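You operate a simulated robot arm through the tools that you are given. There is no shell and no other tool. Be economical: measure what you need, move in short steps, check, and stop when the job is done.

You run a simulated robot arm. Do the job below in one go: nothing can be reset, and whatever is moved stays where it is left.

## Task
Change the low orange bobbin on the plait board for a full one.
Fine: push the handle back, stand the low bobbin in the rack's LOW seat, set the full orange bobbin from the rack in its slot, press JOIN, then pull tight; the lever, the other full bobbins and the other braids stay.

Only the result counts: the job must be done as asked and must still hold three seconds after the hand-in. Knocking over, shifting, dropping, spilling or breaking anything else fails it.

## Robot
A 6-joint arm with a two-finger parallel gripper, fixed in place. Base frame: the origin is at the foot of the arm, x ahead of it, y to its left, z up. Units: m, degrees, N and s.
With the tool pointing down near the work surface it reaches from about 0.34 to 0.76 m from the base axis. Its first joint turns from -66.0 to 66.0 degrees. Payload 2.45 kg.
Tool frame: the origin (TCP) lies between the finger pads and is the grasp point; the fingertips stand 0.024 m ahead of it; z points along the fingers, y is the line along which they close. The gripper opens to 0.068 m. The fingers are 0.017 m wide and 0.01 m thick; the gripper's body (0.04 by 0.07 m) begins 0.041 m behind the TCP.
Orientation is that of the tool frame in the base frame, as [roll, pitch, yaw] about the fixed x, y, z axes, in that order (R = Rz(yaw) Ry(pitch) Rx(roll)). With the fingers straight down and closing along the base's y, the tool's x points along the base's -x, its y along +y and its z along -z.

## Interface
- The arm moves only by the tool send_rows. Its argument "rows" is a list of rows, each an object (a shift or turn left out is 0, a gripper value left out holds the last) with "slide": the shift along the tool's x, y, z in units of 40 mm (1.0 is 40 mm), a list of three; "turn": the turn, a rotation vector about the tool's x, y, z in units of 8 degrees (1.0 is 8 degrees), a list of three; "fingers": the closure in counts, from 0 (fully open) to 255 (shut). In form: [{"slide": [dx, dy, dz], "turn": [wx, wy, wz], "fingers": fingers}, ...]. A call has 1 to 8 rows; each row shifts and turns the commanded pose from where the row before left it, along the tool's axes as they then stand. A call with a number of a shift or a turn outside -1 to 1 is refused whole. A row lasts 0.2 s, in which the tool goes at most 0.05 m and 8.6 degrees; a call with a longer step from one row to the next is refused whole, and so is a gripper value outside its range. Where a pose cannot be reached the arm comes as near as it can. A force on the tool above 90 N (or 10 N above the force at the start of the call, whichever is more), or a blocked arm, ends the call early, and 0.2 s more pass. The fingers move at their own pace (about 0.108 m/s each) and stop on an object; they squeeze with about 31 N. The grip force told is the motor's: it shows also when the fingers shut on nothing. Time passes only in rows, and 0.2 s behind the last, so rows that do not move let the fingers close. It gives the time, the measured TCP pose, the force on the tool (base axes), the opening and the grip force at its end, in the units of the frame above (readings bear some noise), with the torque about the TCP (base axes, N m) and any sound that the robot's microphone picked up.
- Cameras (640 x 400 px; columns grow to the right, rows downward): "scene" is fixed at [0.1737, 0.4274, 1.4488]; the picture's right is [-0.64, -0.77, 0.00], its down [-0.55, 0.45, -0.71] and it looks along [0.54, -0.45, -0.71] (base axes); focal length 280 px, centre (320, 200). "wrist" rides on the gripper at [0.084, 0.011, -0.075] in the tool frame; the picture's right is [-0.13, 0.99, 0.00], its down [-0.60, -0.08, -0.79] and it looks along [-0.79, -0.10, 0.61] (tool axes); focal length 251 px, centre (320, 200). There is no depth. A picture from a camera that has moved, and an enlarged one, comes with that camera's place and axes in the base frame and with its lens.
- snapshot(camera): a new picture of that camera. It takes no simulated time.
- enlarge(camera, box): a new picture of the part [left, top, right, bottom] of that camera's present view, enlarged. It takes no simulated time.
- job_done(): hands the job in; it is judged then, once.

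Work in short steps. Places have to be worked out from the pictures, the camera data and where the tool is seen: move nearer, look again, correct. Check each grasp and each placing, and mend what went wrong. You have 120 turns and 68 pictures in all, those below and enlarged ones among them. Open the gripper and draw the arm clear of the work before you hand the job in, unless the task says otherwise; then end with one line.

The tools are called after "Request:" as name(argument=value, ...) on one line, values as JSON. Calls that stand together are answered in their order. send_rows: Moves the arm, as the interface text tells. Its arguments: {"type":"object","properties":{"rows":{"type":"array","items":{"type":"object","properties":{"slide":{"type":"array","items":{"type":"number"}},"turn":{"type":"array","items":{"type":"number"}},"fingers":{"type":"number"}}}}},"required":["rows"]} The other tools are called the same way: snapshot (camera) takes a picture; enlarge (camera, box) takes an enlarged picture of a part of a camera's view; job_done () hands the job in.

At the start:

```text
time_s: 0.0
tool_pos: [0.4277, -0.0184, 1.1894]
tool_rot: [180.0, 0.0, 180.0]
wrist_force: [0.7, 0.5, 0.2]
wrist_torque: [0.05, 0.0, -0.01]
gripper_width: 0.0679
gripper_force: 0.0
```

scene: 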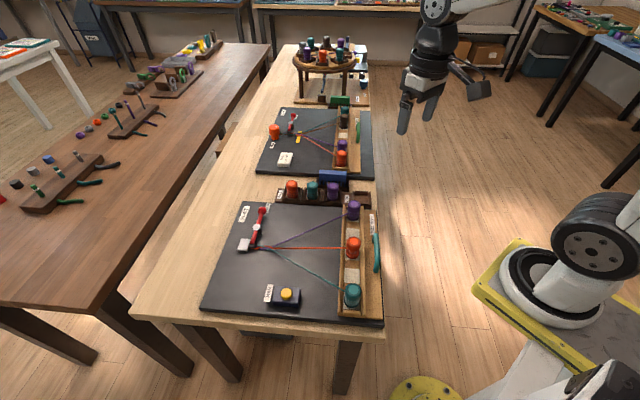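
wrist: 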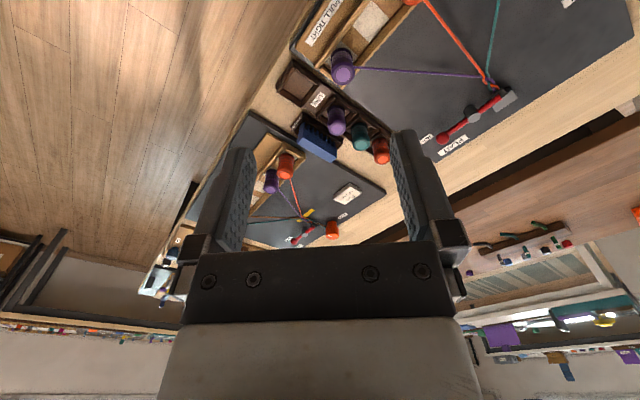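

I start by enlarging the scene around the near board and the rack to identify the parts.

Request:
enlarge(camera="scene", box=[190, 160, 400, 330])

Request:
enlarge(camera="wrist", box=[220, 0, 640, 200])

Request:
enlarge(camera="scene", box=[240, 30, 390, 210])

```text
2.35 times, centred on (295, 245) of scene
camera zoom: at [0.1737, 0.4274, 1.4488], right [-0.64, -0.77, 0.0], down [-0.55, 0.45, -0.71], along [0.54, -0.45, -0.71], focal length 659 px, centre (379, 94)
```

zoom: 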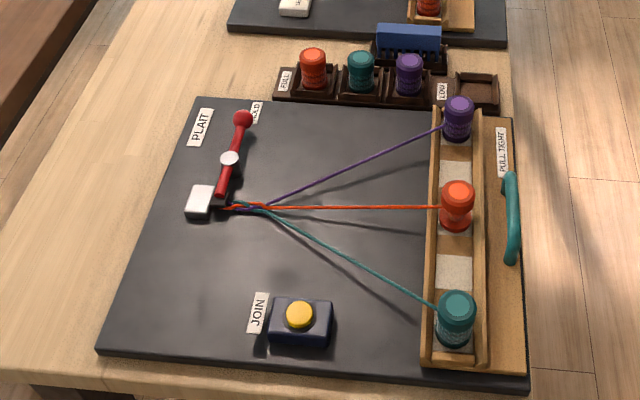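

```text
1.52 times, centred on (430, 100) of wrist
camera zoom: at [0.3451, -0.0076, 1.2644], right [0.13, 0.99, 0.0], down [0.6, -0.08, 0.79], along [0.79, -0.1, -0.61], focal length 383 px, centre (152, 352)
```

zoom: 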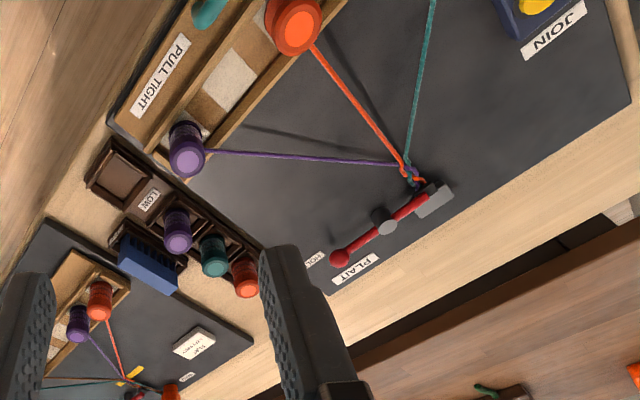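

```text
2.22 times, centred on (315, 120) of scene
camera zoom: at [0.1737, 0.4274, 1.4488], right [-0.64, -0.77, 0.0], down [-0.55, 0.45, -0.71], along [0.54, -0.45, -0.71], focal length 622 px, centre (331, 378)
```

zoom: 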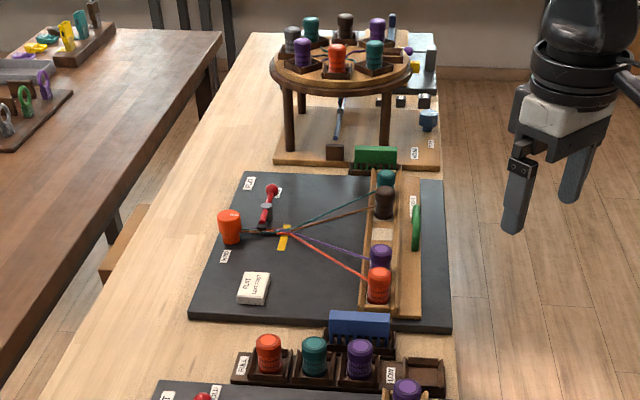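

The near board is turned about 45° in the base frame: bobbin row near (0.355,0.18)…(0.54,0), handle near (0.40,0.05), rack beyond. I yaw the tool by 45° and come down some to look from nearer.

Request:
send_rows(rows=[{"slide": [0, 0, 0.5], "turn": [0, 0, -0.9375], "fingers": 0}, {"slide": [0, 0, 0.5], "turn": [0, 0, -0.9375]}, {"slide": [0, 0, 0.5], "turn": [0, 0, -0.9375]}, {"slide": [0, 0, 0.5], "turn": [0, 0, -0.9375]}, {"slide": [0, 0, 0.5], "turn": [0, 0, -0.9375]}, {"slide": [0, 0, 0.5], "turn": [0, 0, -0.9375]}])

Request:
snapshot(camera="wrist")

Request:
snapshot(camera="scene")

```text
time_s: 1.4
tool_pos: [0.4288, -0.0182, 1.0685]
tool_rot: [180.0, 0.1, -134.9]
wrist_force: [0.8, 0.1, 0.5]
wrist_torque: [0.0, -0.03, 0.01]
gripper_width: 0.0681
gripper_force: 0.0
```

```text
62 pictures are left
camera wrist: at [0.3623, -0.0702, 1.1439], right [-0.61, 0.79, 0.0], down [0.48, 0.37, 0.79], along [0.63, 0.48, -0.61], focal length 251 px, centre (320, 200)
```

wrist: 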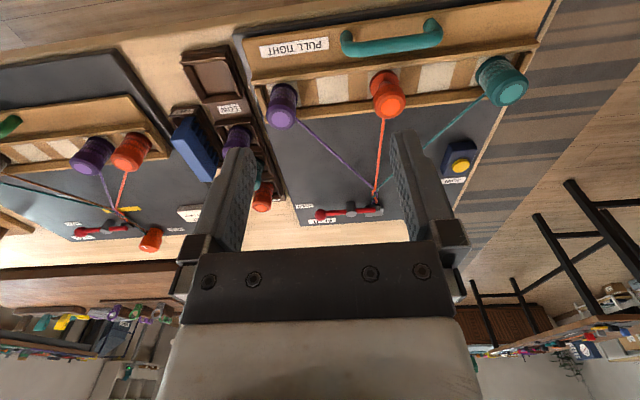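

```text
61 pictures are left
```

scene: 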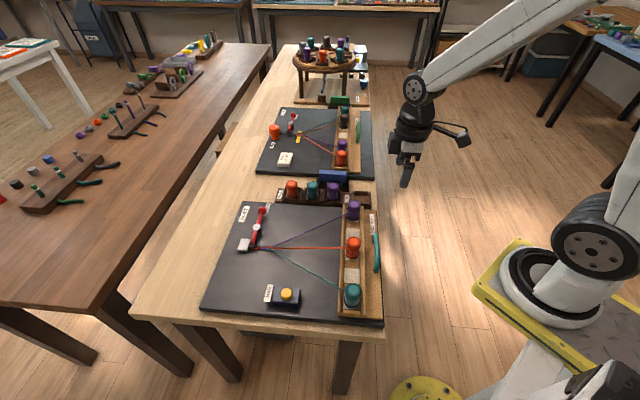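

The wrist view now faces the board. I enlarge its upper part for details and for measuring.

Request:
enlarge(camera="wrist", box=[160, 0, 560, 230])

```text
1.60 times, centred on (360, 115) of wrist
camera zoom: at [0.3623, -0.0702, 1.1439], right [-0.61, 0.79, 0.0], down [0.48, 0.37, 0.79], along [0.63, 0.48, -0.61], focal length 402 px, centre (256, 336)
```

zoom: 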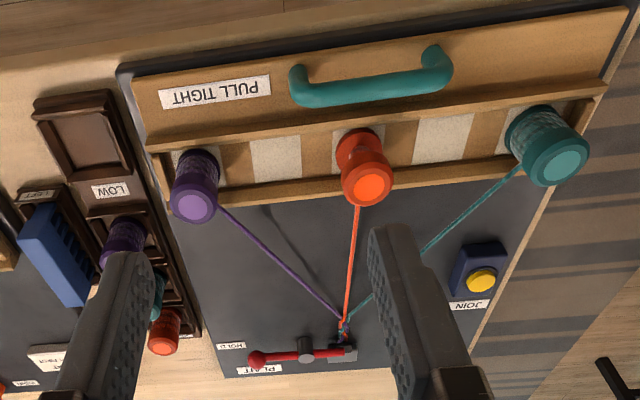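

Bobbin row spacing is about 0.13 m at 45°. The handle bar is near (0.40, 0.05). I move down over the near side of the handle, to look before pushing it.

Request:
send_rows(rows=[{"slide": [0.1, 0.57, 0.7], "fingers": 120}, {"slide": [0.1, 0.57, 0.7]}, {"slide": [0.1, 0.57, 0.8]}, {"slide": [0, 0, 0.5]}])

Request:
snapshot(camera="wrist")

Request:
enlarge(camera="scene", box=[270, 140, 450, 330])

```text
time_s: 2.4
tool_pos: [0.3731, 0.0207, 0.963]
tool_rot: [180.0, 0.0, -135.1]
wrist_force: [-0.2, 0.4, -0.2]
wrist_torque: [0.02, 0.0, 0.03]
gripper_width: 0.0359
gripper_force: 0.0
```

```text
59 pictures are left
camera wrist: at [0.3063, -0.0312, 1.0371], right [-0.61, 0.79, 0.0], down [0.48, 0.37, 0.79], along [0.63, 0.48, -0.61], focal length 251 px, centre (320, 200)
```

wrist: 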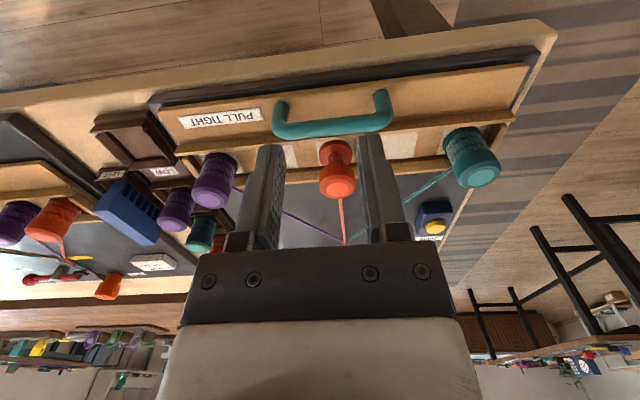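

```text
2.11 times, centred on (360, 235) of scene
camera zoom: at [0.1737, 0.4274, 1.4488], right [-0.64, -0.77, 0.0], down [-0.55, 0.45, -0.71], along [0.54, -0.45, -0.71], focal length 590 px, centre (236, 126)
```

zoom: 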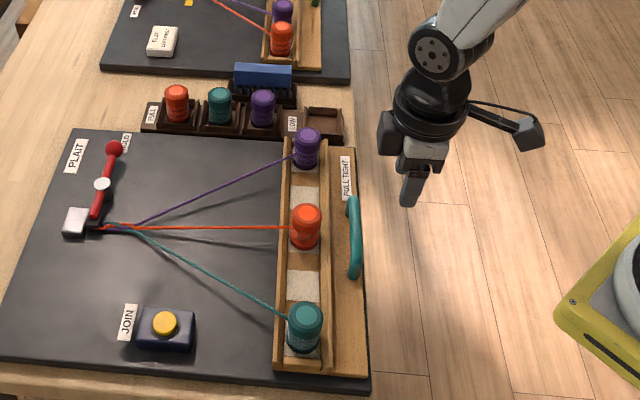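

From two wrist views: handle bar at about (0.404, 0.056, 0.86), bobbin head top at about (0.443, 0.095, 0.878). I descend 4.5 cm behind the bar, tips just under the bar height.

Request:
send_rows(rows=[{"slide": [0, 0.05, 0.8]}, {"slide": [0, 0.05, 0.8]}, {"slide": [0, 0, 0.8]}, {"slide": [0, 0, 0]}])

Request:
snapshot(camera="wrist")

Request:
enlarge(camera="scene", box=[270, 160, 430, 330])

```text
time_s: 3.4
tool_pos: [0.3702, 0.0235, 0.8678]
tool_rot: [-180.0, 0.0, -135.1]
wrist_force: [0.2, -0.2, 0.1]
wrist_torque: [0.05, -0.01, 0.0]
gripper_width: 0.0359
gripper_force: 0.1
```

```text
57 pictures are left
camera wrist: at [0.3045, -0.0282, 0.9432], right [-0.61, 0.79, 0.0], down [0.48, 0.37, 0.79], along [0.63, 0.48, -0.61], focal length 251 px, centre (320, 200)
```

wrist: 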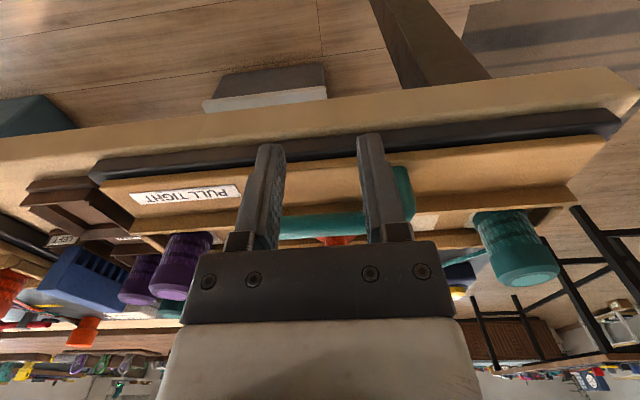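

```text
2.35 times, centred on (350, 245) of scene
camera zoom: at [0.1737, 0.4274, 1.4488], right [-0.64, -0.77, 0.0], down [-0.55, 0.45, -0.71], along [0.54, -0.45, -0.71], focal length 659 px, centre (249, 94)
```

zoom: 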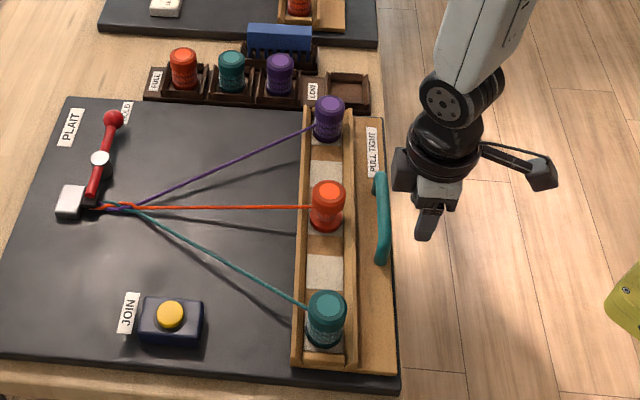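

The heights look right, the bar 3 cm ahead of the fingers. I push forward gently and watch the force.

Request:
send_rows(rows=[{"slide": [-0.4, 0, 0]}, {"slide": [-0.3, 0, 0]}, {"slide": [-0.2, 0, 0]}, {"slide": [-0.2, 0, 0]}, {"slide": [-0.2, 0, 0]}, {"slide": [0, 0, 0]}])

Request:
snapshot(camera="wrist")

```text
time_s: 4.8
tool_pos: [0.4072, 0.0609, 0.8647]
tool_rot: [-179.9, 0.0, -135.0]
wrist_force: [0.0, 0.0, -0.2]
wrist_torque: [0.0, 0.0, -0.01]
gripper_width: 0.0356
gripper_force: 0.1
```

```text
55 pictures are left
camera wrist: at [0.339, 0.0099, 0.9401], right [-0.61, 0.79, 0.0], down [0.48, 0.37, 0.79], along [0.63, 0.48, -0.61], focal length 251 px, centre (320, 200)
```

wrist: 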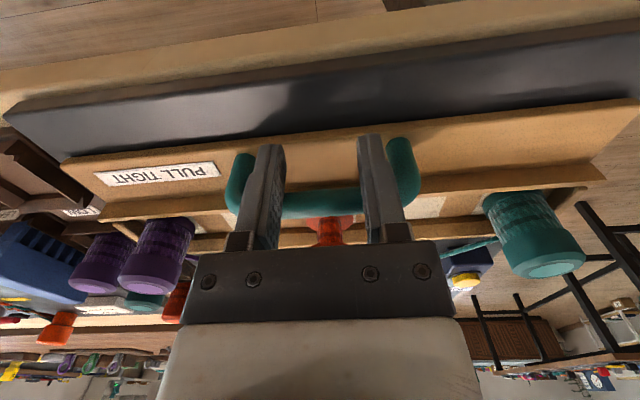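

The tray is sliding (a wider dark strip shows). I keep pushing until it stops.

Request:
send_rows(rows=[{"slide": [-0.2, 0, 0]}, {"slide": [-0.2, 0, 0]}, {"slide": [-0.2, 0, 0]}, {"slide": [0, 0, 0]}])

Request:
enlarge(camera="scene", box=[190, 160, 400, 330])

```text
time_s: 5.8
tool_pos: [0.4195, 0.075, 0.8625]
tool_rot: [179.7, -0.5, -135.2]
wrist_force: [-17.2, -36.2, 13.9]
wrist_torque: [0.09, -0.08, 0.11]
gripper_width: 0.035
gripper_force: 0.0
```

```text
2.35 times, centred on (295, 245) of scene
camera zoom: at [0.1731, 0.4265, 1.4492], right [-0.64, -0.77, 0.0], down [-0.54, 0.45, -0.71], along [0.54, -0.45, -0.71], focal length 659 px, centre (379, 94)
```

zoom: 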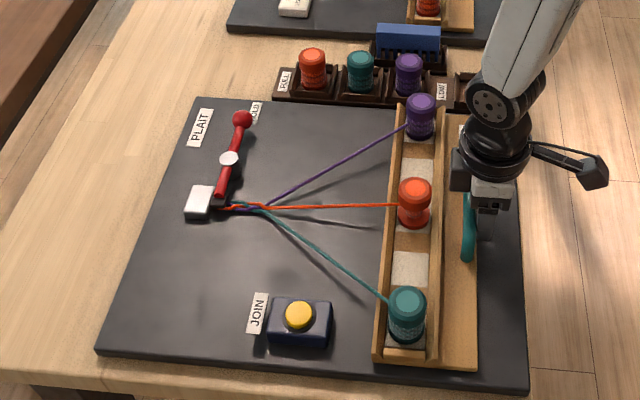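

The tray is at its stop (about 40 N of push). I back off, rise well clear and look at the bobbins from above.

Request:
send_rows(rows=[{"slide": [0.5, 0, 0]}, {"slide": [0.6, 0, 0]}, {"slide": [0, 0, -0.8]}, {"slide": [0, 0, -1]}, {"slide": [0, 0, -0.7]}, {"slide": [0, 0, -0.5], "fingers": 0}, {"slide": [0, 0, 0]}])

Request:
snapshot(camera="wrist")

```text
time_s: 7.4
tool_pos: [0.3931, 0.0447, 0.9836]
tool_rot: [-179.9, -0.1, -135.0]
wrist_force: [0.0, -0.7, -0.9]
wrist_torque: [0.0, -0.01, -0.02]
gripper_width: 0.0678
gripper_force: 0.0
```

```text
53 pictures are left
camera wrist: at [0.3267, -0.0066, 1.059], right [-0.61, 0.79, 0.0], down [0.48, 0.37, 0.79], along [0.63, 0.48, -0.61], focal length 251 px, centre (320, 200)
```

wrist: 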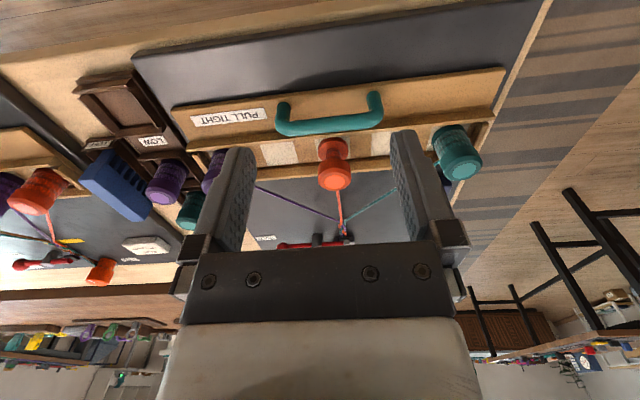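

The tray moved about 40 mm; the low orange head is now near (0.471, 0.123). I move over it, tips above the head, and look.

Request:
send_rows(rows=[{"slide": [-0.95, 0, 0]}, {"slide": [-0.95, 0, 0.3]}, {"slide": [-0.85, 0, 0.5]}, {"slide": [0, 0, 0.45]}, {"slide": [0, 0, 0]}])

Request:
snapshot(camera="wrist")

Request:
enlarge(camera="scene", box=[280, 180, 400, 330])

```text
time_s: 8.6
tool_pos: [0.4701, 0.1244, 0.9333]
tool_rot: [-180.0, 0.0, -135.0]
wrist_force: [-0.8, -0.8, 0.1]
wrist_torque: [-0.02, 0.02, 0.02]
gripper_width: 0.0682
gripper_force: 0.0
```

```text
52 pictures are left
camera wrist: at [0.4032, 0.0721, 1.0097], right [-0.61, 0.79, 0.0], down [0.48, 0.37, 0.79], along [0.63, 0.48, -0.61], focal length 251 px, centre (320, 200)
```

wrist: 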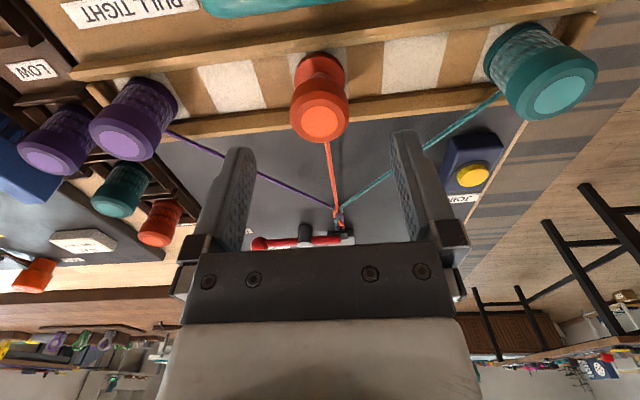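

```text
2.67 times, centred on (340, 255) of scene
camera zoom: at [0.1737, 0.4274, 1.4488], right [-0.64, -0.77, 0.0], down [-0.55, 0.45, -0.71], along [0.54, -0.45, -0.71], focal length 747 px, centre (267, 53)
```

zoom: 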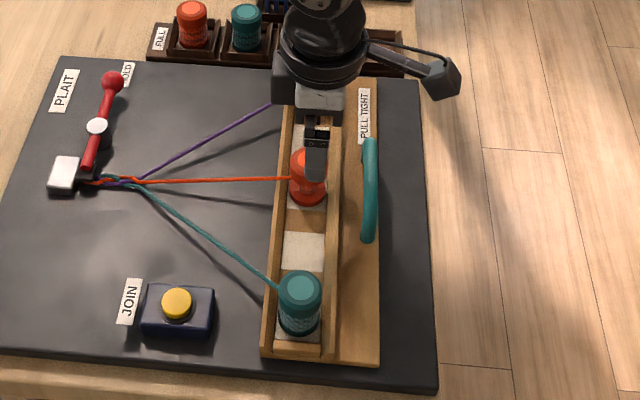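

The head sits about 4–5 mm ahead of the TCP, well centred sideways. I nudge forward, descend to z≈0.866 and close.

Request:
send_rows(rows=[{"slide": [-0.1, 0.02, 0.6]}, {"slide": [0, 0, 0.6]}, {"slide": [0, 0, 0.5]}, {"slide": [0, 0, 0]}])

Request:
snapshot(camera="wrist")

Request:
enlarge(camera="scene", box=[290, 190, 390, 290])

```text
time_s: 9.6
tool_pos: [0.4724, 0.1279, 0.8665]
tool_rot: [-179.9, 0.0, -135.0]
wrist_force: [0.0, 0.1, -0.5]
wrist_torque: [-0.03, 0.02, -0.02]
gripper_width: 0.0678
gripper_force: 0.0
```

```text
50 pictures are left
camera wrist: at [0.4058, 0.0759, 0.9419], right [-0.61, 0.79, 0.0], down [0.48, 0.37, 0.79], along [0.63, 0.48, -0.61], focal length 251 px, centre (320, 200)
```

wrist: 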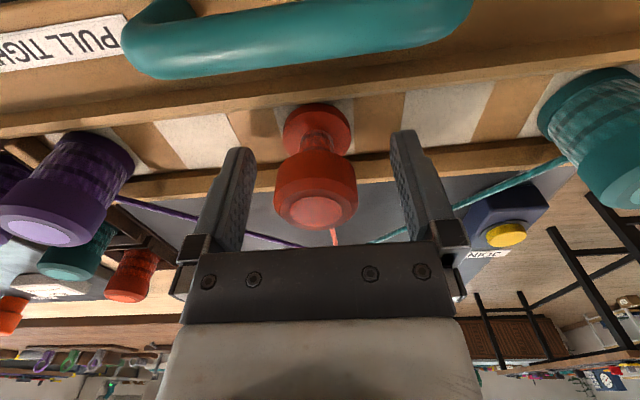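

```text
4.00 times, centred on (340, 240) of scene
camera zoom: at [0.1737, 0.4274, 1.4488], right [-0.64, -0.77, 0.0], down [-0.55, 0.45, -0.71], along [0.54, -0.45, -0.71], focal length 1120 px, centre (240, 40)
```

zoom: 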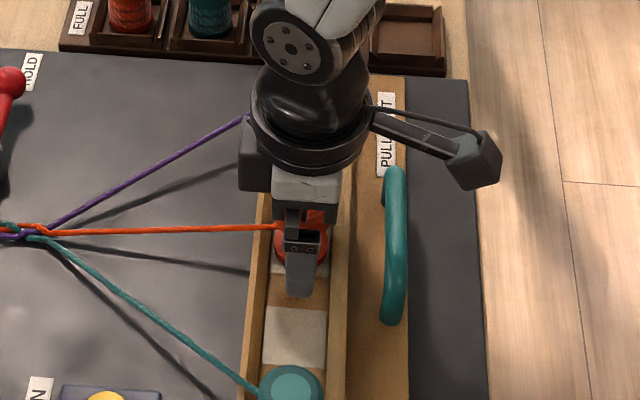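

The cap lies between the pads, about 1–2 mm off centre. I close on it.

Request:
send_rows(rows=[{"slide": [0, -0.04, 0]}, {"slide": [0, 0, 0], "fingers": 255}, {"slide": [0, 0, 0]}, {"slide": [0, 0, 0]}])

```text
time_s: 10.6
tool_pos: [0.4745, 0.1263, 0.8656]
tool_rot: [180.0, 0.0, -135.1]
wrist_force: [1.3, 0.9, 0.1]
wrist_torque: [-0.01, -0.02, 0.02]
gripper_width: 0.0353
gripper_force: 30.7
```

Gripped (35 mm, 31 N). I lift straight up slowly.

Request:
send_rows(rows=[{"slide": [0, 0, -0.3]}, {"slide": [0, 0, -0.4]}, {"slide": [0, 0, -0.6]}, {"slide": [0, 0, -0.6]}, {"slide": [0, 0, 0]}])

Request:
snapshot(camera="wrist")

Request:
enlarge(camera="scene", box=[230, 160, 400, 310])

```text
time_s: 11.8
tool_pos: [0.4736, 0.1263, 0.9449]
tool_rot: [-179.9, 0.0, -135.1]
wrist_force: [-0.3, 0.4, -1.1]
wrist_torque: [0.0, 0.0, 0.01]
gripper_width: 0.0351
gripper_force: 31.6
```

```text
48 pictures are left
camera wrist: at [0.4069, 0.0754, 1.02], right [-0.61, 0.79, 0.0], down [0.48, 0.37, 0.79], along [0.63, 0.48, -0.61], focal length 251 px, centre (320, 200)
```

wrist: 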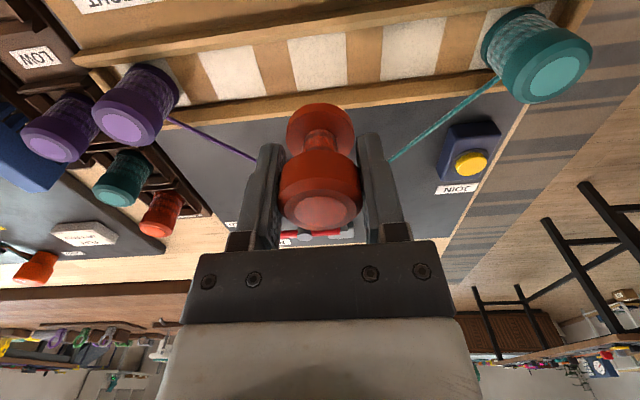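

```text
2.67 times, centred on (315, 235) of scene
camera zoom: at [0.1737, 0.4274, 1.4488], right [-0.64, -0.77, 0.0], down [-0.55, 0.45, -0.71], along [0.54, -0.45, -0.71], focal length 747 px, centre (333, 107)
```

zoom: 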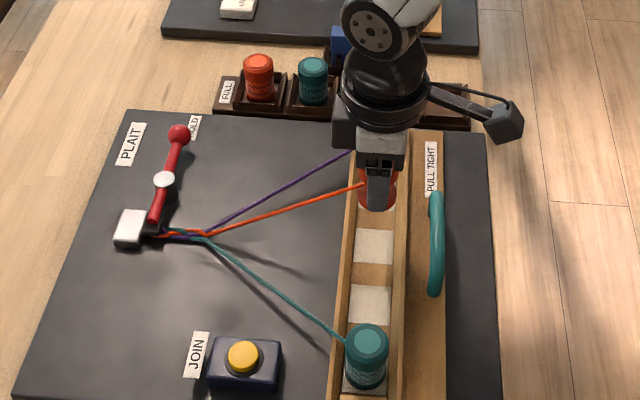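

The bobbin is held. Its slot release pose was TCP (0.4745, 0.1263, 0.8656). The LOW seat is estimated near (0.557, -0.077); I rise 4 cm and carry the bobbin over there.

Request:
send_rows(rows=[{"slide": [0, 0, -1]}, {"slide": [0.354, -0.843, 0]}, {"slide": [0.354, -0.843, 0]}, {"slide": [0.354, -0.843, 0]}, {"slide": [0.354, -0.843, 0]}, {"slide": [0.354, -0.843, 0]}, {"slide": [0.354, -0.843, 0]}, {"slide": [0, 0, 0]}])

Request:
snapshot(camera="wrist")

Request:
enlarge(camera="scene", box=[230, 150, 410, 310])

```text
time_s: 13.6
tool_pos: [0.5576, -0.0764, 0.9816]
tool_rot: [180.0, 0.0, -135.0]
wrist_force: [-0.3, 0.2, 0.1]
wrist_torque: [0.01, 0.01, -0.05]
gripper_width: 0.0347
gripper_force: 30.9
```

```text
46 pictures are left
camera wrist: at [0.4912, -0.1287, 1.0576], right [-0.61, 0.79, 0.0], down [0.48, 0.37, 0.79], along [0.63, 0.48, -0.61], focal length 251 px, centre (320, 200)
```

wrist: 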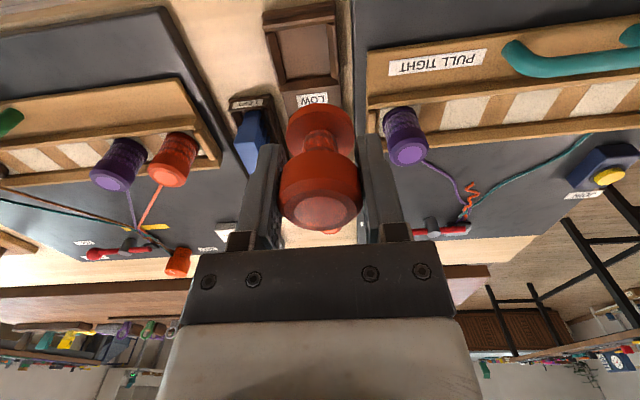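

```text
2.50 times, centred on (320, 230) of scene
camera zoom: at [0.1738, 0.4274, 1.4488], right [-0.64, -0.77, 0.0], down [-0.55, 0.45, -0.71], along [0.54, -0.45, -0.71], focal length 700 px, centre (320, 125)
```

zoom: 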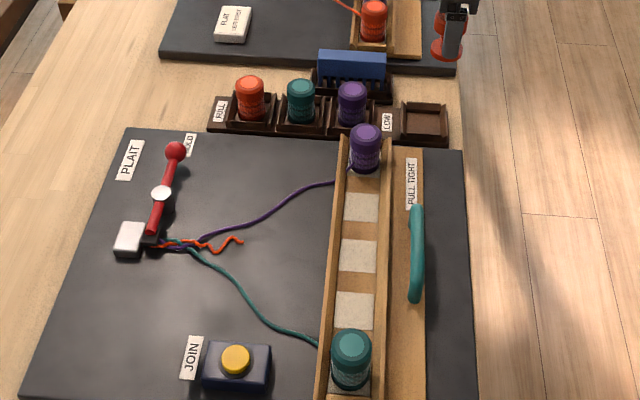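

The low thread end came free as expected. The seat centre works out near (0.577, -0.079), about 12 mm ahead and 15 mm to the side; I correct and come down some.

Request:
send_rows(rows=[{"slide": [-0.29, -0.37, 0.2]}, {"slide": [0, 0, 0.5]}, {"slide": [0, 0, 0.4]}, {"slide": [0, 0, 0]}])

Request:
enlarge(camera="wrist", box=[220, 0, 420, 125])

Request:
enlarge(camera="scene", box=[310, 140, 400, 230])

```text
time_s: 14.6
tool_pos: [0.5747, -0.0791, 0.9392]
tool_rot: [-180.0, -0.1, -135.0]
wrist_force: [-0.1, 0.4, -0.8]
wrist_torque: [-0.01, -0.02, 0.03]
gripper_width: 0.0352
gripper_force: 31.4
```

```text
3.20 times, centred on (320, 62) of wrist
camera zoom: at [0.5076, -0.1303, 1.0145], right [-0.61, 0.79, 0.0], down [0.48, 0.37, 0.79], along [0.63, 0.48, -0.61], focal length 805 px, centre (320, 640)
```

zoom: 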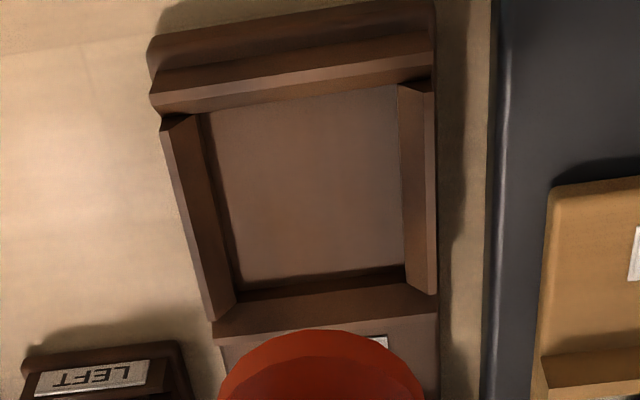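

```text
4.44 times, centred on (355, 185) of scene
camera zoom: at [0.1738, 0.4274, 1.4488], right [-0.64, -0.77, 0.0], down [-0.55, 0.45, -0.71], along [0.54, -0.45, -0.71], focal length 1245 px, centre (164, 267)
```

zoom: 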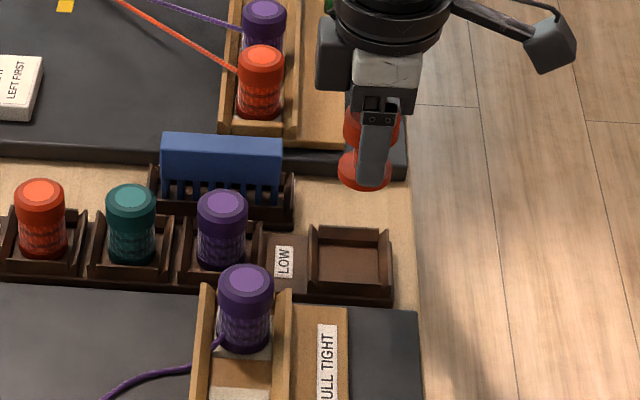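

Alignment looks good if the seat floor is near z 0.815. I come down to just above the rim and check with both cameras.

Request:
send_rows(rows=[{"slide": [0, -0.03, 0.5]}, {"slide": [0, 0, 0.5]}, {"slide": [0, 0, 0.4]}, {"slide": [0, 0, 0]}])

Request:
enlarge(camera="wrist", box=[200, 30, 440, 180])

Request:
enlarge(camera="scene", box=[320, 160, 400, 210])

```text
time_s: 15.6
tool_pos: [0.5749, -0.0785, 0.882]
tool_rot: [180.0, 0.0, -135.0]
wrist_force: [0.3, -0.9, -0.9]
wrist_torque: [0.0, 0.01, 0.03]
gripper_width: 0.035
gripper_force: 31.0
```

```text
2.67 times, centred on (320, 105) of wrist
camera zoom: at [0.508, -0.1298, 0.9575], right [-0.61, 0.79, 0.0], down [0.48, 0.37, 0.79], along [0.63, 0.48, -0.61], focal length 670 px, centre (320, 453)
```

zoom: 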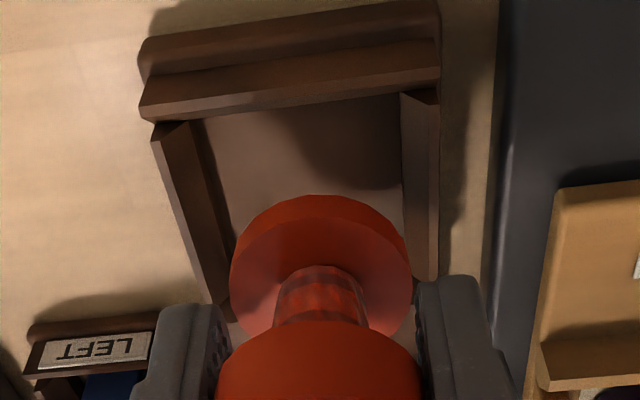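

```text
8.00 times, centred on (360, 185) of scene
camera zoom: at [0.1738, 0.4274, 1.4488], right [-0.64, -0.77, 0.0], down [-0.55, 0.45, -0.71], along [0.54, -0.45, -0.71], focal length 2241 px, centre (0, 320)
```

zoom: 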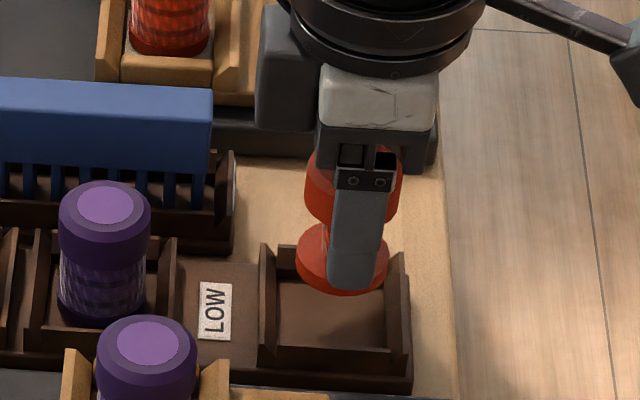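

Scene calibration agrees well with the held bobbin. I enlarge the seat tightly in the scene view to settle the last millimetres.

Request:
enlarge(camera="scene", box=[346, 182, 378, 212])

```text
13.33 times, centred on (362, 197) of scene
camera zoom: at [0.1738, 0.4274, 1.4488], right [-0.64, -0.77, 0.0], down [-0.55, 0.45, -0.71], along [0.54, -0.45, -0.71], focal length 3735 px, centre (-240, 240)
```

zoom: 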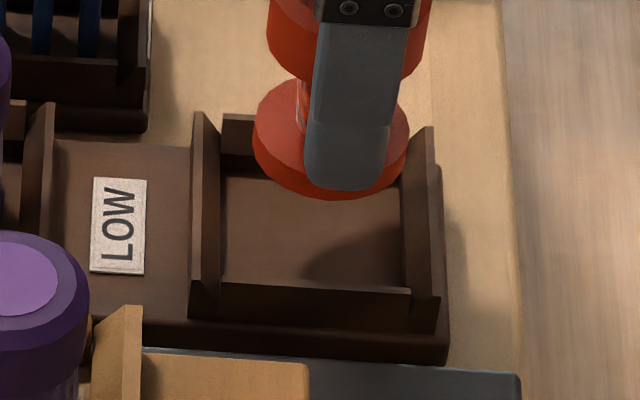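

All estimates agree for a floor at z≈0.818: the bobbin is centred over the seat. I lower 24 mm and check the force.

Request:
send_rows(rows=[{"slide": [0, 0, 0.2]}, {"slide": [0, 0, 0.2]}, {"slide": [0, 0, 0.15]}, {"slide": [0, 0, 0]}])

Request:
enlarge(camera="scene", box=[346, 182, 378, 212])

Request:
enlarge(camera="wrist", box=[200, 50, 440, 200])

```text
time_s: 16.6
tool_pos: [0.5747, -0.079, 0.8603]
tool_rot: [-179.9, 0.1, -135.0]
wrist_force: [0.7, -0.1, 0.1]
wrist_torque: [0.01, 0.02, 0.02]
gripper_width: 0.0353
gripper_force: 31.3
```

```text
13.33 times, centred on (362, 197) of scene
camera zoom: at [0.1738, 0.4274, 1.4488], right [-0.64, -0.77, 0.0], down [-0.55, 0.45, -0.71], along [0.54, -0.45, -0.71], focal length 3735 px, centre (-240, 240)
```

zoom: 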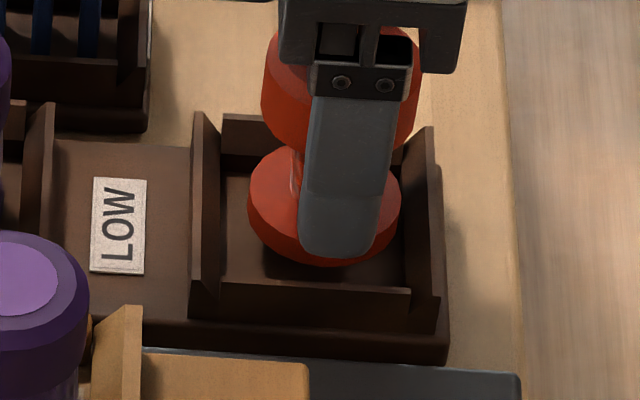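

```text
2.67 times, centred on (320, 125) of wrist
camera zoom: at [0.5078, -0.1307, 0.9355], right [-0.61, 0.79, 0.0], down [0.48, 0.37, 0.79], along [0.63, 0.48, -0.61], focal length 670 px, centre (320, 400)
```

zoom: 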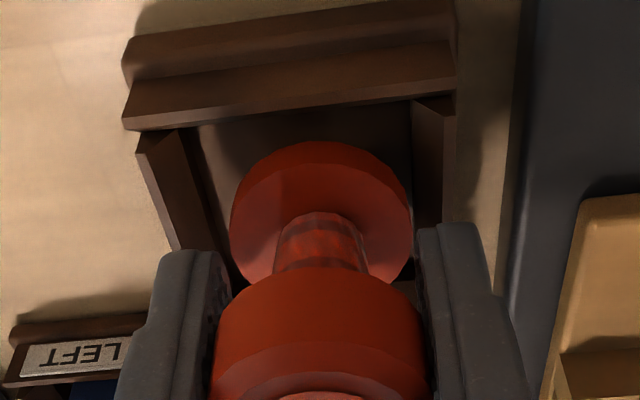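

The base is about 2 mm toward the robot from the seat centre. I shift forward 2 mm and lower on.

Request:
send_rows(rows=[{"slide": [-0.05, 0, 0]}, {"slide": [0, 0, 0.1]}, {"slide": [0, 0, 0.05]}, {"slide": [0, 0, 0]}])

Request:
enlarge(camera="scene", box=[346, 182, 378, 212])

```text
time_s: 17.6
tool_pos: [0.5766, -0.0788, 0.8539]
tool_rot: [-180.0, 0.0, -134.9]
wrist_force: [-0.4, 0.5, -1.1]
wrist_torque: [-0.01, 0.03, 0.03]
gripper_width: 0.035
gripper_force: 31.2
```

```text
13.33 times, centred on (362, 197) of scene
camera zoom: at [0.1738, 0.4274, 1.4488], right [-0.64, -0.77, 0.0], down [-0.55, 0.45, -0.71], along [0.54, -0.45, -0.71], focal length 3735 px, centre (-240, 240)
```

zoom: 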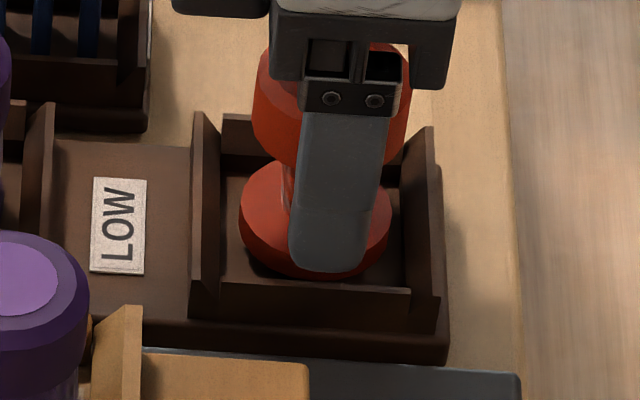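

Well centred now. I lower in 2 mm steps until contact.

Request:
send_rows(rows=[{"slide": [0, 0, 0.05]}, {"slide": [0, 0, 0.05]}, {"slide": [0, 0, 0]}])

```text
time_s: 18.4
tool_pos: [0.5779, -0.0784, 0.8511]
tool_rot: [-180.0, 0.0, -135.0]
wrist_force: [0.0, -0.6, -0.9]
wrist_torque: [-0.03, 0.02, 0.01]
gripper_width: 0.0351
gripper_force: 31.3
```

Request:
send_rows(rows=[{"slide": [0, 0, 0.05]}, {"slide": [0, 0, 0.05]}, {"slide": [0, 0, 0]}])

Request:
enlarge(camera="scene", box=[346, 182, 378, 212])

```text
time_s: 19.2
tool_pos: [0.5788, -0.0789, 0.8494]
tool_rot: [-180.0, 0.1, -135.0]
wrist_force: [-6.6, 6.5, 24.7]
wrist_torque: [0.26, 0.35, -0.01]
gripper_width: 0.035
gripper_force: 30.7
```

```text
13.33 times, centred on (362, 197) of scene
camera zoom: at [0.1731, 0.4276, 1.4488], right [-0.64, -0.77, 0.0], down [-0.55, 0.45, -0.71], along [0.54, -0.45, -0.71], focal length 3735 px, centre (-240, 240)
```

zoom: 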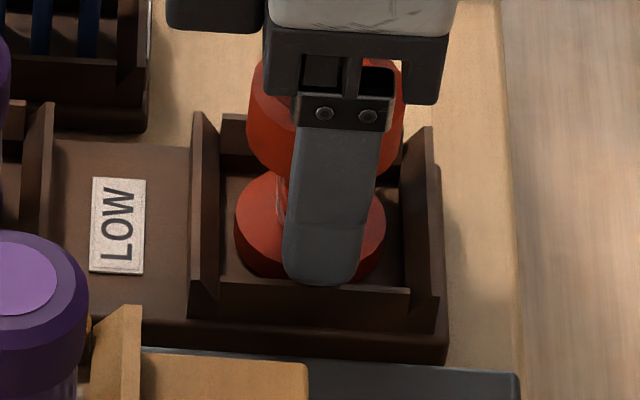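

Contact with about 25 N. I must tell whether the base touches the floor or a fingertip sits on the wall, so I look closer.

Request:
enlarge(camera="scene", box=[354, 188, 372, 206])

Request:
enlarge(camera="wrist", box=[220, 70, 420, 200])

```text
16.00 times, centred on (363, 197) of scene
camera zoom: at [0.1731, 0.4276, 1.4488], right [-0.64, -0.77, 0.0], down [-0.55, 0.45, -0.71], along [0.54, -0.45, -0.71], focal length 4482 px, centre (-368, 248)
```

zoom: 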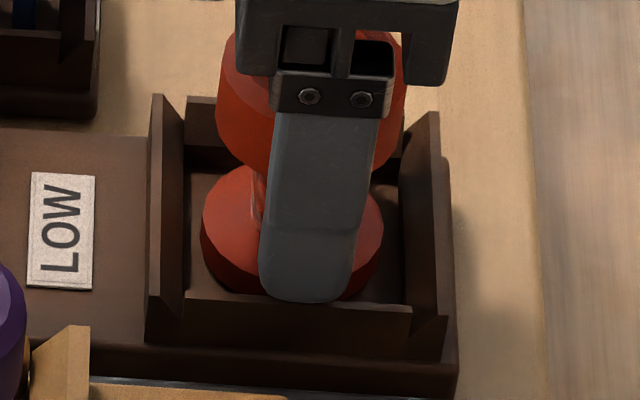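

```text
3.08 times, centred on (320, 135) of wrist
camera zoom: at [0.5103, -0.1301, 0.9245], right [-0.61, 0.79, 0.0], down [0.48, 0.37, 0.79], along [0.63, 0.48, -0.61], focal length 774 px, centre (320, 400)
```

zoom: 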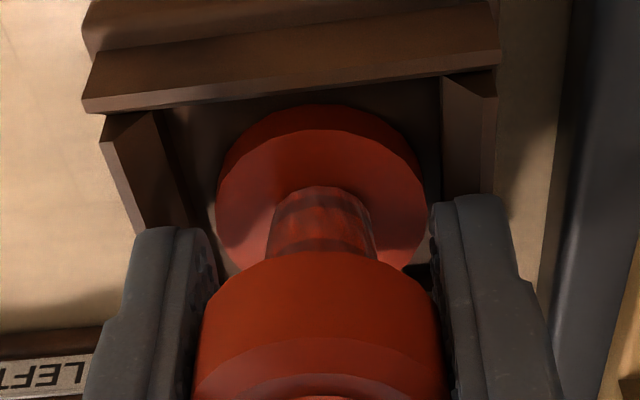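

The outer fingertip seems to have met the low wall while the base is within a millimetre or two of the floor. I ease up 1 mm, shift 1 mm inward, then open partly so the bobbin settles.

Request:
send_rows(rows=[{"slide": [0, -0.02, -0.04]}, {"slide": [0, 0, 0]}, {"slide": [0, 0, 0], "fingers": 95}, {"slide": [0, 0, 0]}, {"slide": [0, 0, 0]}])

Request:
enlarge(camera="wrist", box=[220, 70, 420, 230])

```text
time_s: 20.4
tool_pos: [0.5766, -0.0789, 0.849]
tool_rot: [179.9, -0.1, -135.0]
wrist_force: [-1.6, -0.9, 2.4]
wrist_torque: [-0.03, 0.0, -0.04]
gripper_width: 0.042
gripper_force: 0.1
```

```text
2.50 times, centred on (320, 150) of wrist
camera zoom: at [0.5101, -0.1309, 0.9246], right [-0.61, 0.79, 0.0], down [0.48, 0.37, 0.79], along [0.63, 0.48, -0.61], focal length 629 px, centre (320, 325)
```

zoom: 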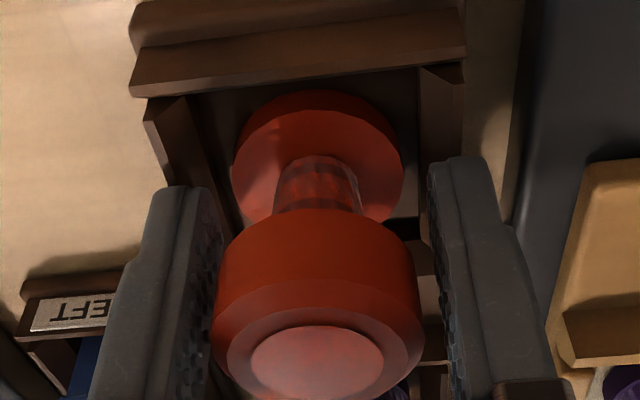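

The bobbin stands upright in the seat. I rise straight up, opening fully on the way.

Request:
send_rows(rows=[{"slide": [0, 0, -0.1]}, {"slide": [0, 0, -0.1], "fingers": 40}, {"slide": [0, 0, -0.5]}, {"slide": [0, 0, -1]}, {"slide": [0, 0, -1]}, {"slide": [0, 0, 0]}])

Request:
enlarge(camera="scene", box=[270, 160, 390, 220])

Request:
snapshot(camera="wrist")

```text
time_s: 21.8
tool_pos: [0.5752, -0.0787, 0.9595]
tool_rot: [179.9, 0.0, -135.0]
wrist_force: [0.6, -0.9, 1.2]
wrist_torque: [-0.01, -0.02, -0.05]
gripper_width: 0.0573
gripper_force: 0.0
```

```text
5.33 times, centred on (330, 190) of scene
camera zoom: at [0.1737, 0.4274, 1.4488], right [-0.64, -0.77, 0.0], down [-0.55, 0.45, -0.71], along [0.54, -0.45, -0.71], focal length 1494 px, centre (267, 253)
```

zoom: 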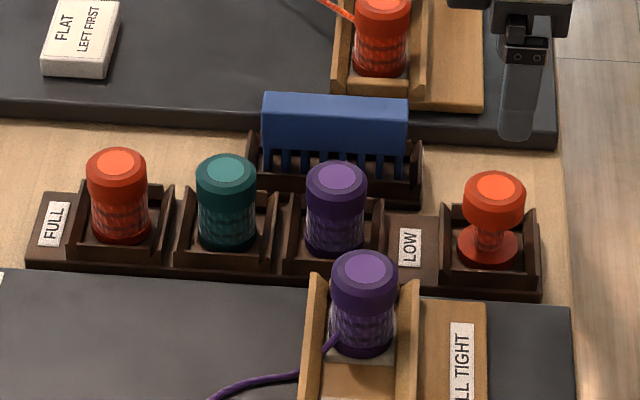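

```text
31 pictures are left
camera wrist: at [0.5102, -0.1305, 1.0341], right [-0.61, 0.79, 0.0], down [0.48, 0.37, 0.79], along [0.63, 0.48, -0.61], focal length 251 px, centre (320, 200)
```

wrist: 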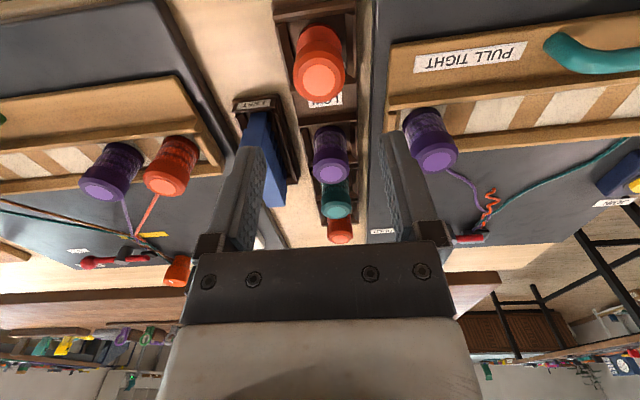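

The low bobbin stands in the LOW seat. The full orange bobbin works out at about (0.732, 0.078); I move above it along the rack line, keeping high.

Request:
send_rows(rows=[{"slide": [-0.9, 0, 0], "fingers": 0}, {"slide": [-0.9, 0, 0]}, {"slide": [-0.9, 0, 0]}, {"slide": [-0.9, 0, 0]}, {"slide": [-0.9, 0, 0]}, {"slide": [-0.9, 0, 0.5]}, {"slide": [0, 0, 0.2]}, {"slide": [0, 0, 0]}])

Request:
snapshot(camera="wrist")

```text
time_s: 23.6
tool_pos: [0.7299, 0.0731, 0.9295]
tool_rot: [180.0, 0.1, -135.1]
wrist_force: [0.0, -0.5, 0.2]
wrist_torque: [-0.06, 0.03, -0.01]
gripper_width: 0.0681
gripper_force: 0.0
```

```text
30 pictures are left
camera wrist: at [0.6637, 0.0221, 1.0045], right [-0.61, 0.79, 0.0], down [0.48, 0.37, 0.79], along [0.63, 0.48, -0.61], focal length 251 px, centre (320, 200)
```

wrist: 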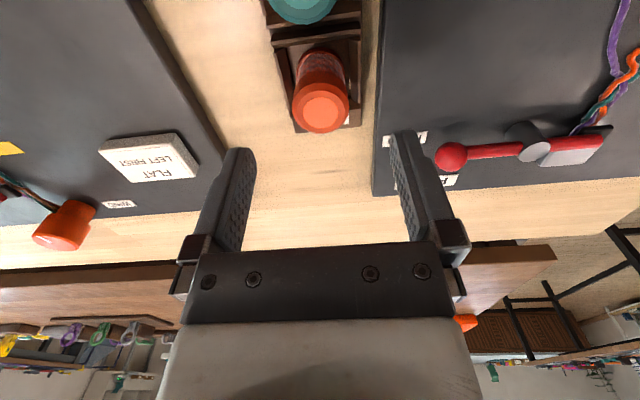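

The cap is about 6 mm further ahead. I shift forward and descend to z≈0.854, keeping the fingertips above the seat walls.

Request:
send_rows(rows=[{"slide": [-0.15, 0.01, 0.5]}, {"slide": [0, 0, 0.6]}, {"slide": [0, 0, 0.5]}, {"slide": [0, 0, 0.27]}, {"slide": [0, 0, 0]}])

Request:
snapshot(camera="wrist")

Request:
enlarge(camera="scene", box=[270, 170, 330, 215])

```text
time_s: 24.8
tool_pos: [0.7343, 0.0798, 0.854]
tool_rot: [-179.9, 0.1, -135.0]
wrist_force: [-0.7, -0.2, 0.1]
wrist_torque: [-0.01, 0.0, -0.02]
gripper_width: 0.068
gripper_force: 0.1
```

```text
29 pictures are left
camera wrist: at [0.6677, 0.027, 0.9291], right [-0.61, 0.79, 0.0], down [0.48, 0.37, 0.79], along [0.63, 0.48, -0.61], focal length 251 px, centre (320, 200)
```

wrist: 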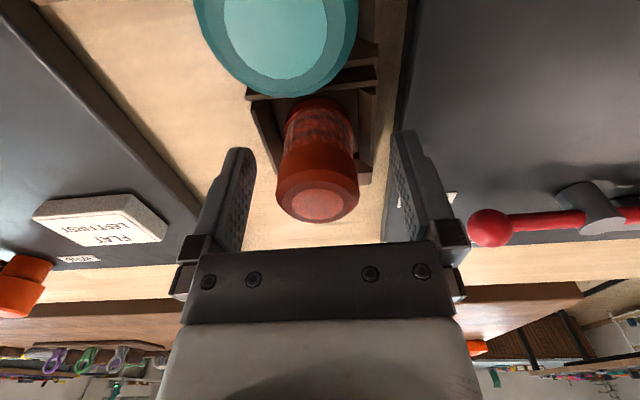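

```text
8.89 times, centred on (300, 192) of scene
camera zoom: at [0.1737, 0.4274, 1.4488], right [-0.64, -0.77, 0.0], down [-0.55, 0.45, -0.71], along [0.54, -0.45, -0.71], focal length 2490 px, centre (498, 267)
```

zoom: 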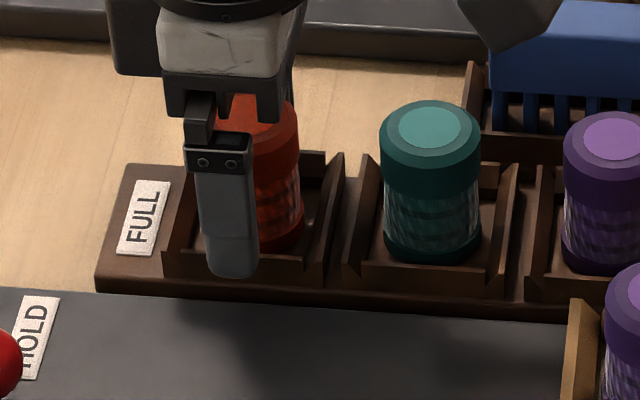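

Both views put the cap between the pads, off by at most a couple of millimetres. I close on it.

Request:
send_rows(rows=[{"slide": [0, 0, 0], "fingers": 255}, {"slide": [0, 0, 0]}, {"slide": [0, 0, 0]}])

```text
time_s: 25.6
tool_pos: [0.7339, 0.0784, 0.8547]
tool_rot: [180.0, 0.1, -135.0]
wrist_force: [0.2, -0.1, -0.2]
wrist_torque: [-0.02, 0.01, 0.0]
gripper_width: 0.0347
gripper_force: 31.3
```

Gripped at 34.7 mm. I lift straight up and check.

Request:
send_rows(rows=[{"slide": [0, 0, -0.3]}, {"slide": [0, 0, -0.6]}, {"slide": [0, 0, -1]}, {"slide": [0, 0, -1]}, {"slide": [0, 0, 0]}])

Request:
snapshot(camera="wrist")

```text
time_s: 26.8
tool_pos: [0.7338, 0.0802, 0.9675]
tool_rot: [180.0, 0.0, -135.0]
wrist_force: [0.7, -0.4, -0.5]
wrist_torque: [0.01, -0.01, 0.01]
gripper_width: 0.0346
gripper_force: 31.5
```

```text
27 pictures are left
camera wrist: at [0.6683, 0.0287, 1.0425], right [-0.61, 0.79, 0.0], down [0.48, 0.37, 0.79], along [0.63, 0.48, -0.61], focal length 251 px, centre (320, 200)
```

wrist: 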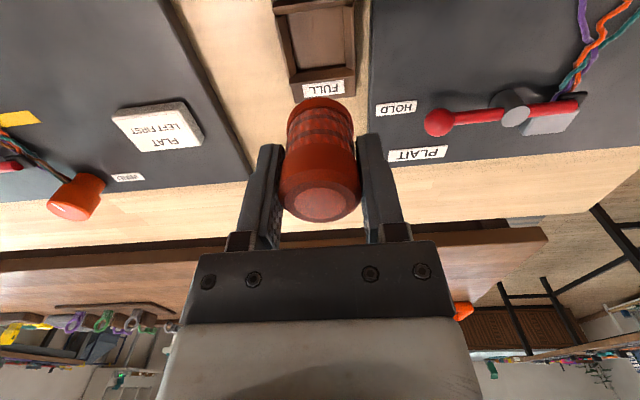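

The full bobbin is held cleanly. I carry it to above the middle slot at (0.4745, 0.1263).

Request:
send_rows(rows=[{"slide": [0.467, 0.676, 0]}, {"slide": [0.467, 0.676, 0]}, {"slide": [0.467, 0.676, 0]}, {"slide": [0.467, 0.676, 0]}, {"slide": [0.467, 0.676, 0]}, {"slide": [0.467, 0.676, 0]}, {"slide": [0.467, 0.676, 0]}, {"slide": [0.467, 0.676, 0]}])

Request:
snapshot(camera="wrist")

```text
time_s: 28.6
tool_pos: [0.4745, 0.125, 0.9682]
tool_rot: [-180.0, 0.0, -135.0]
wrist_force: [-0.2, -0.7, -0.1]
wrist_torque: [0.03, -0.01, 0.0]
gripper_width: 0.0345
gripper_force: 30.5
```

```text
26 pictures are left
camera wrist: at [0.4077, 0.0735, 1.0441], right [-0.61, 0.79, 0.0], down [0.48, 0.37, 0.79], along [0.63, 0.48, -0.61], focal length 251 px, centre (320, 200)
```

wrist: 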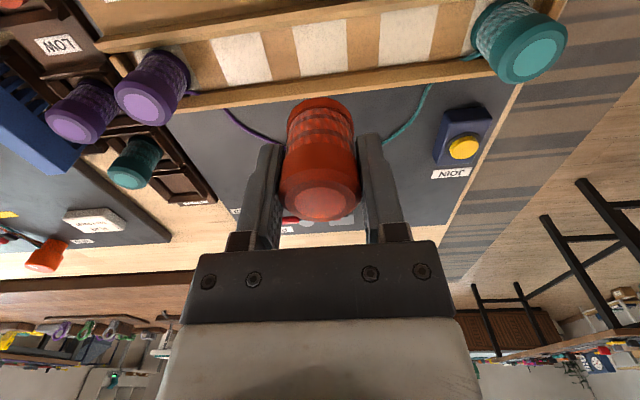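

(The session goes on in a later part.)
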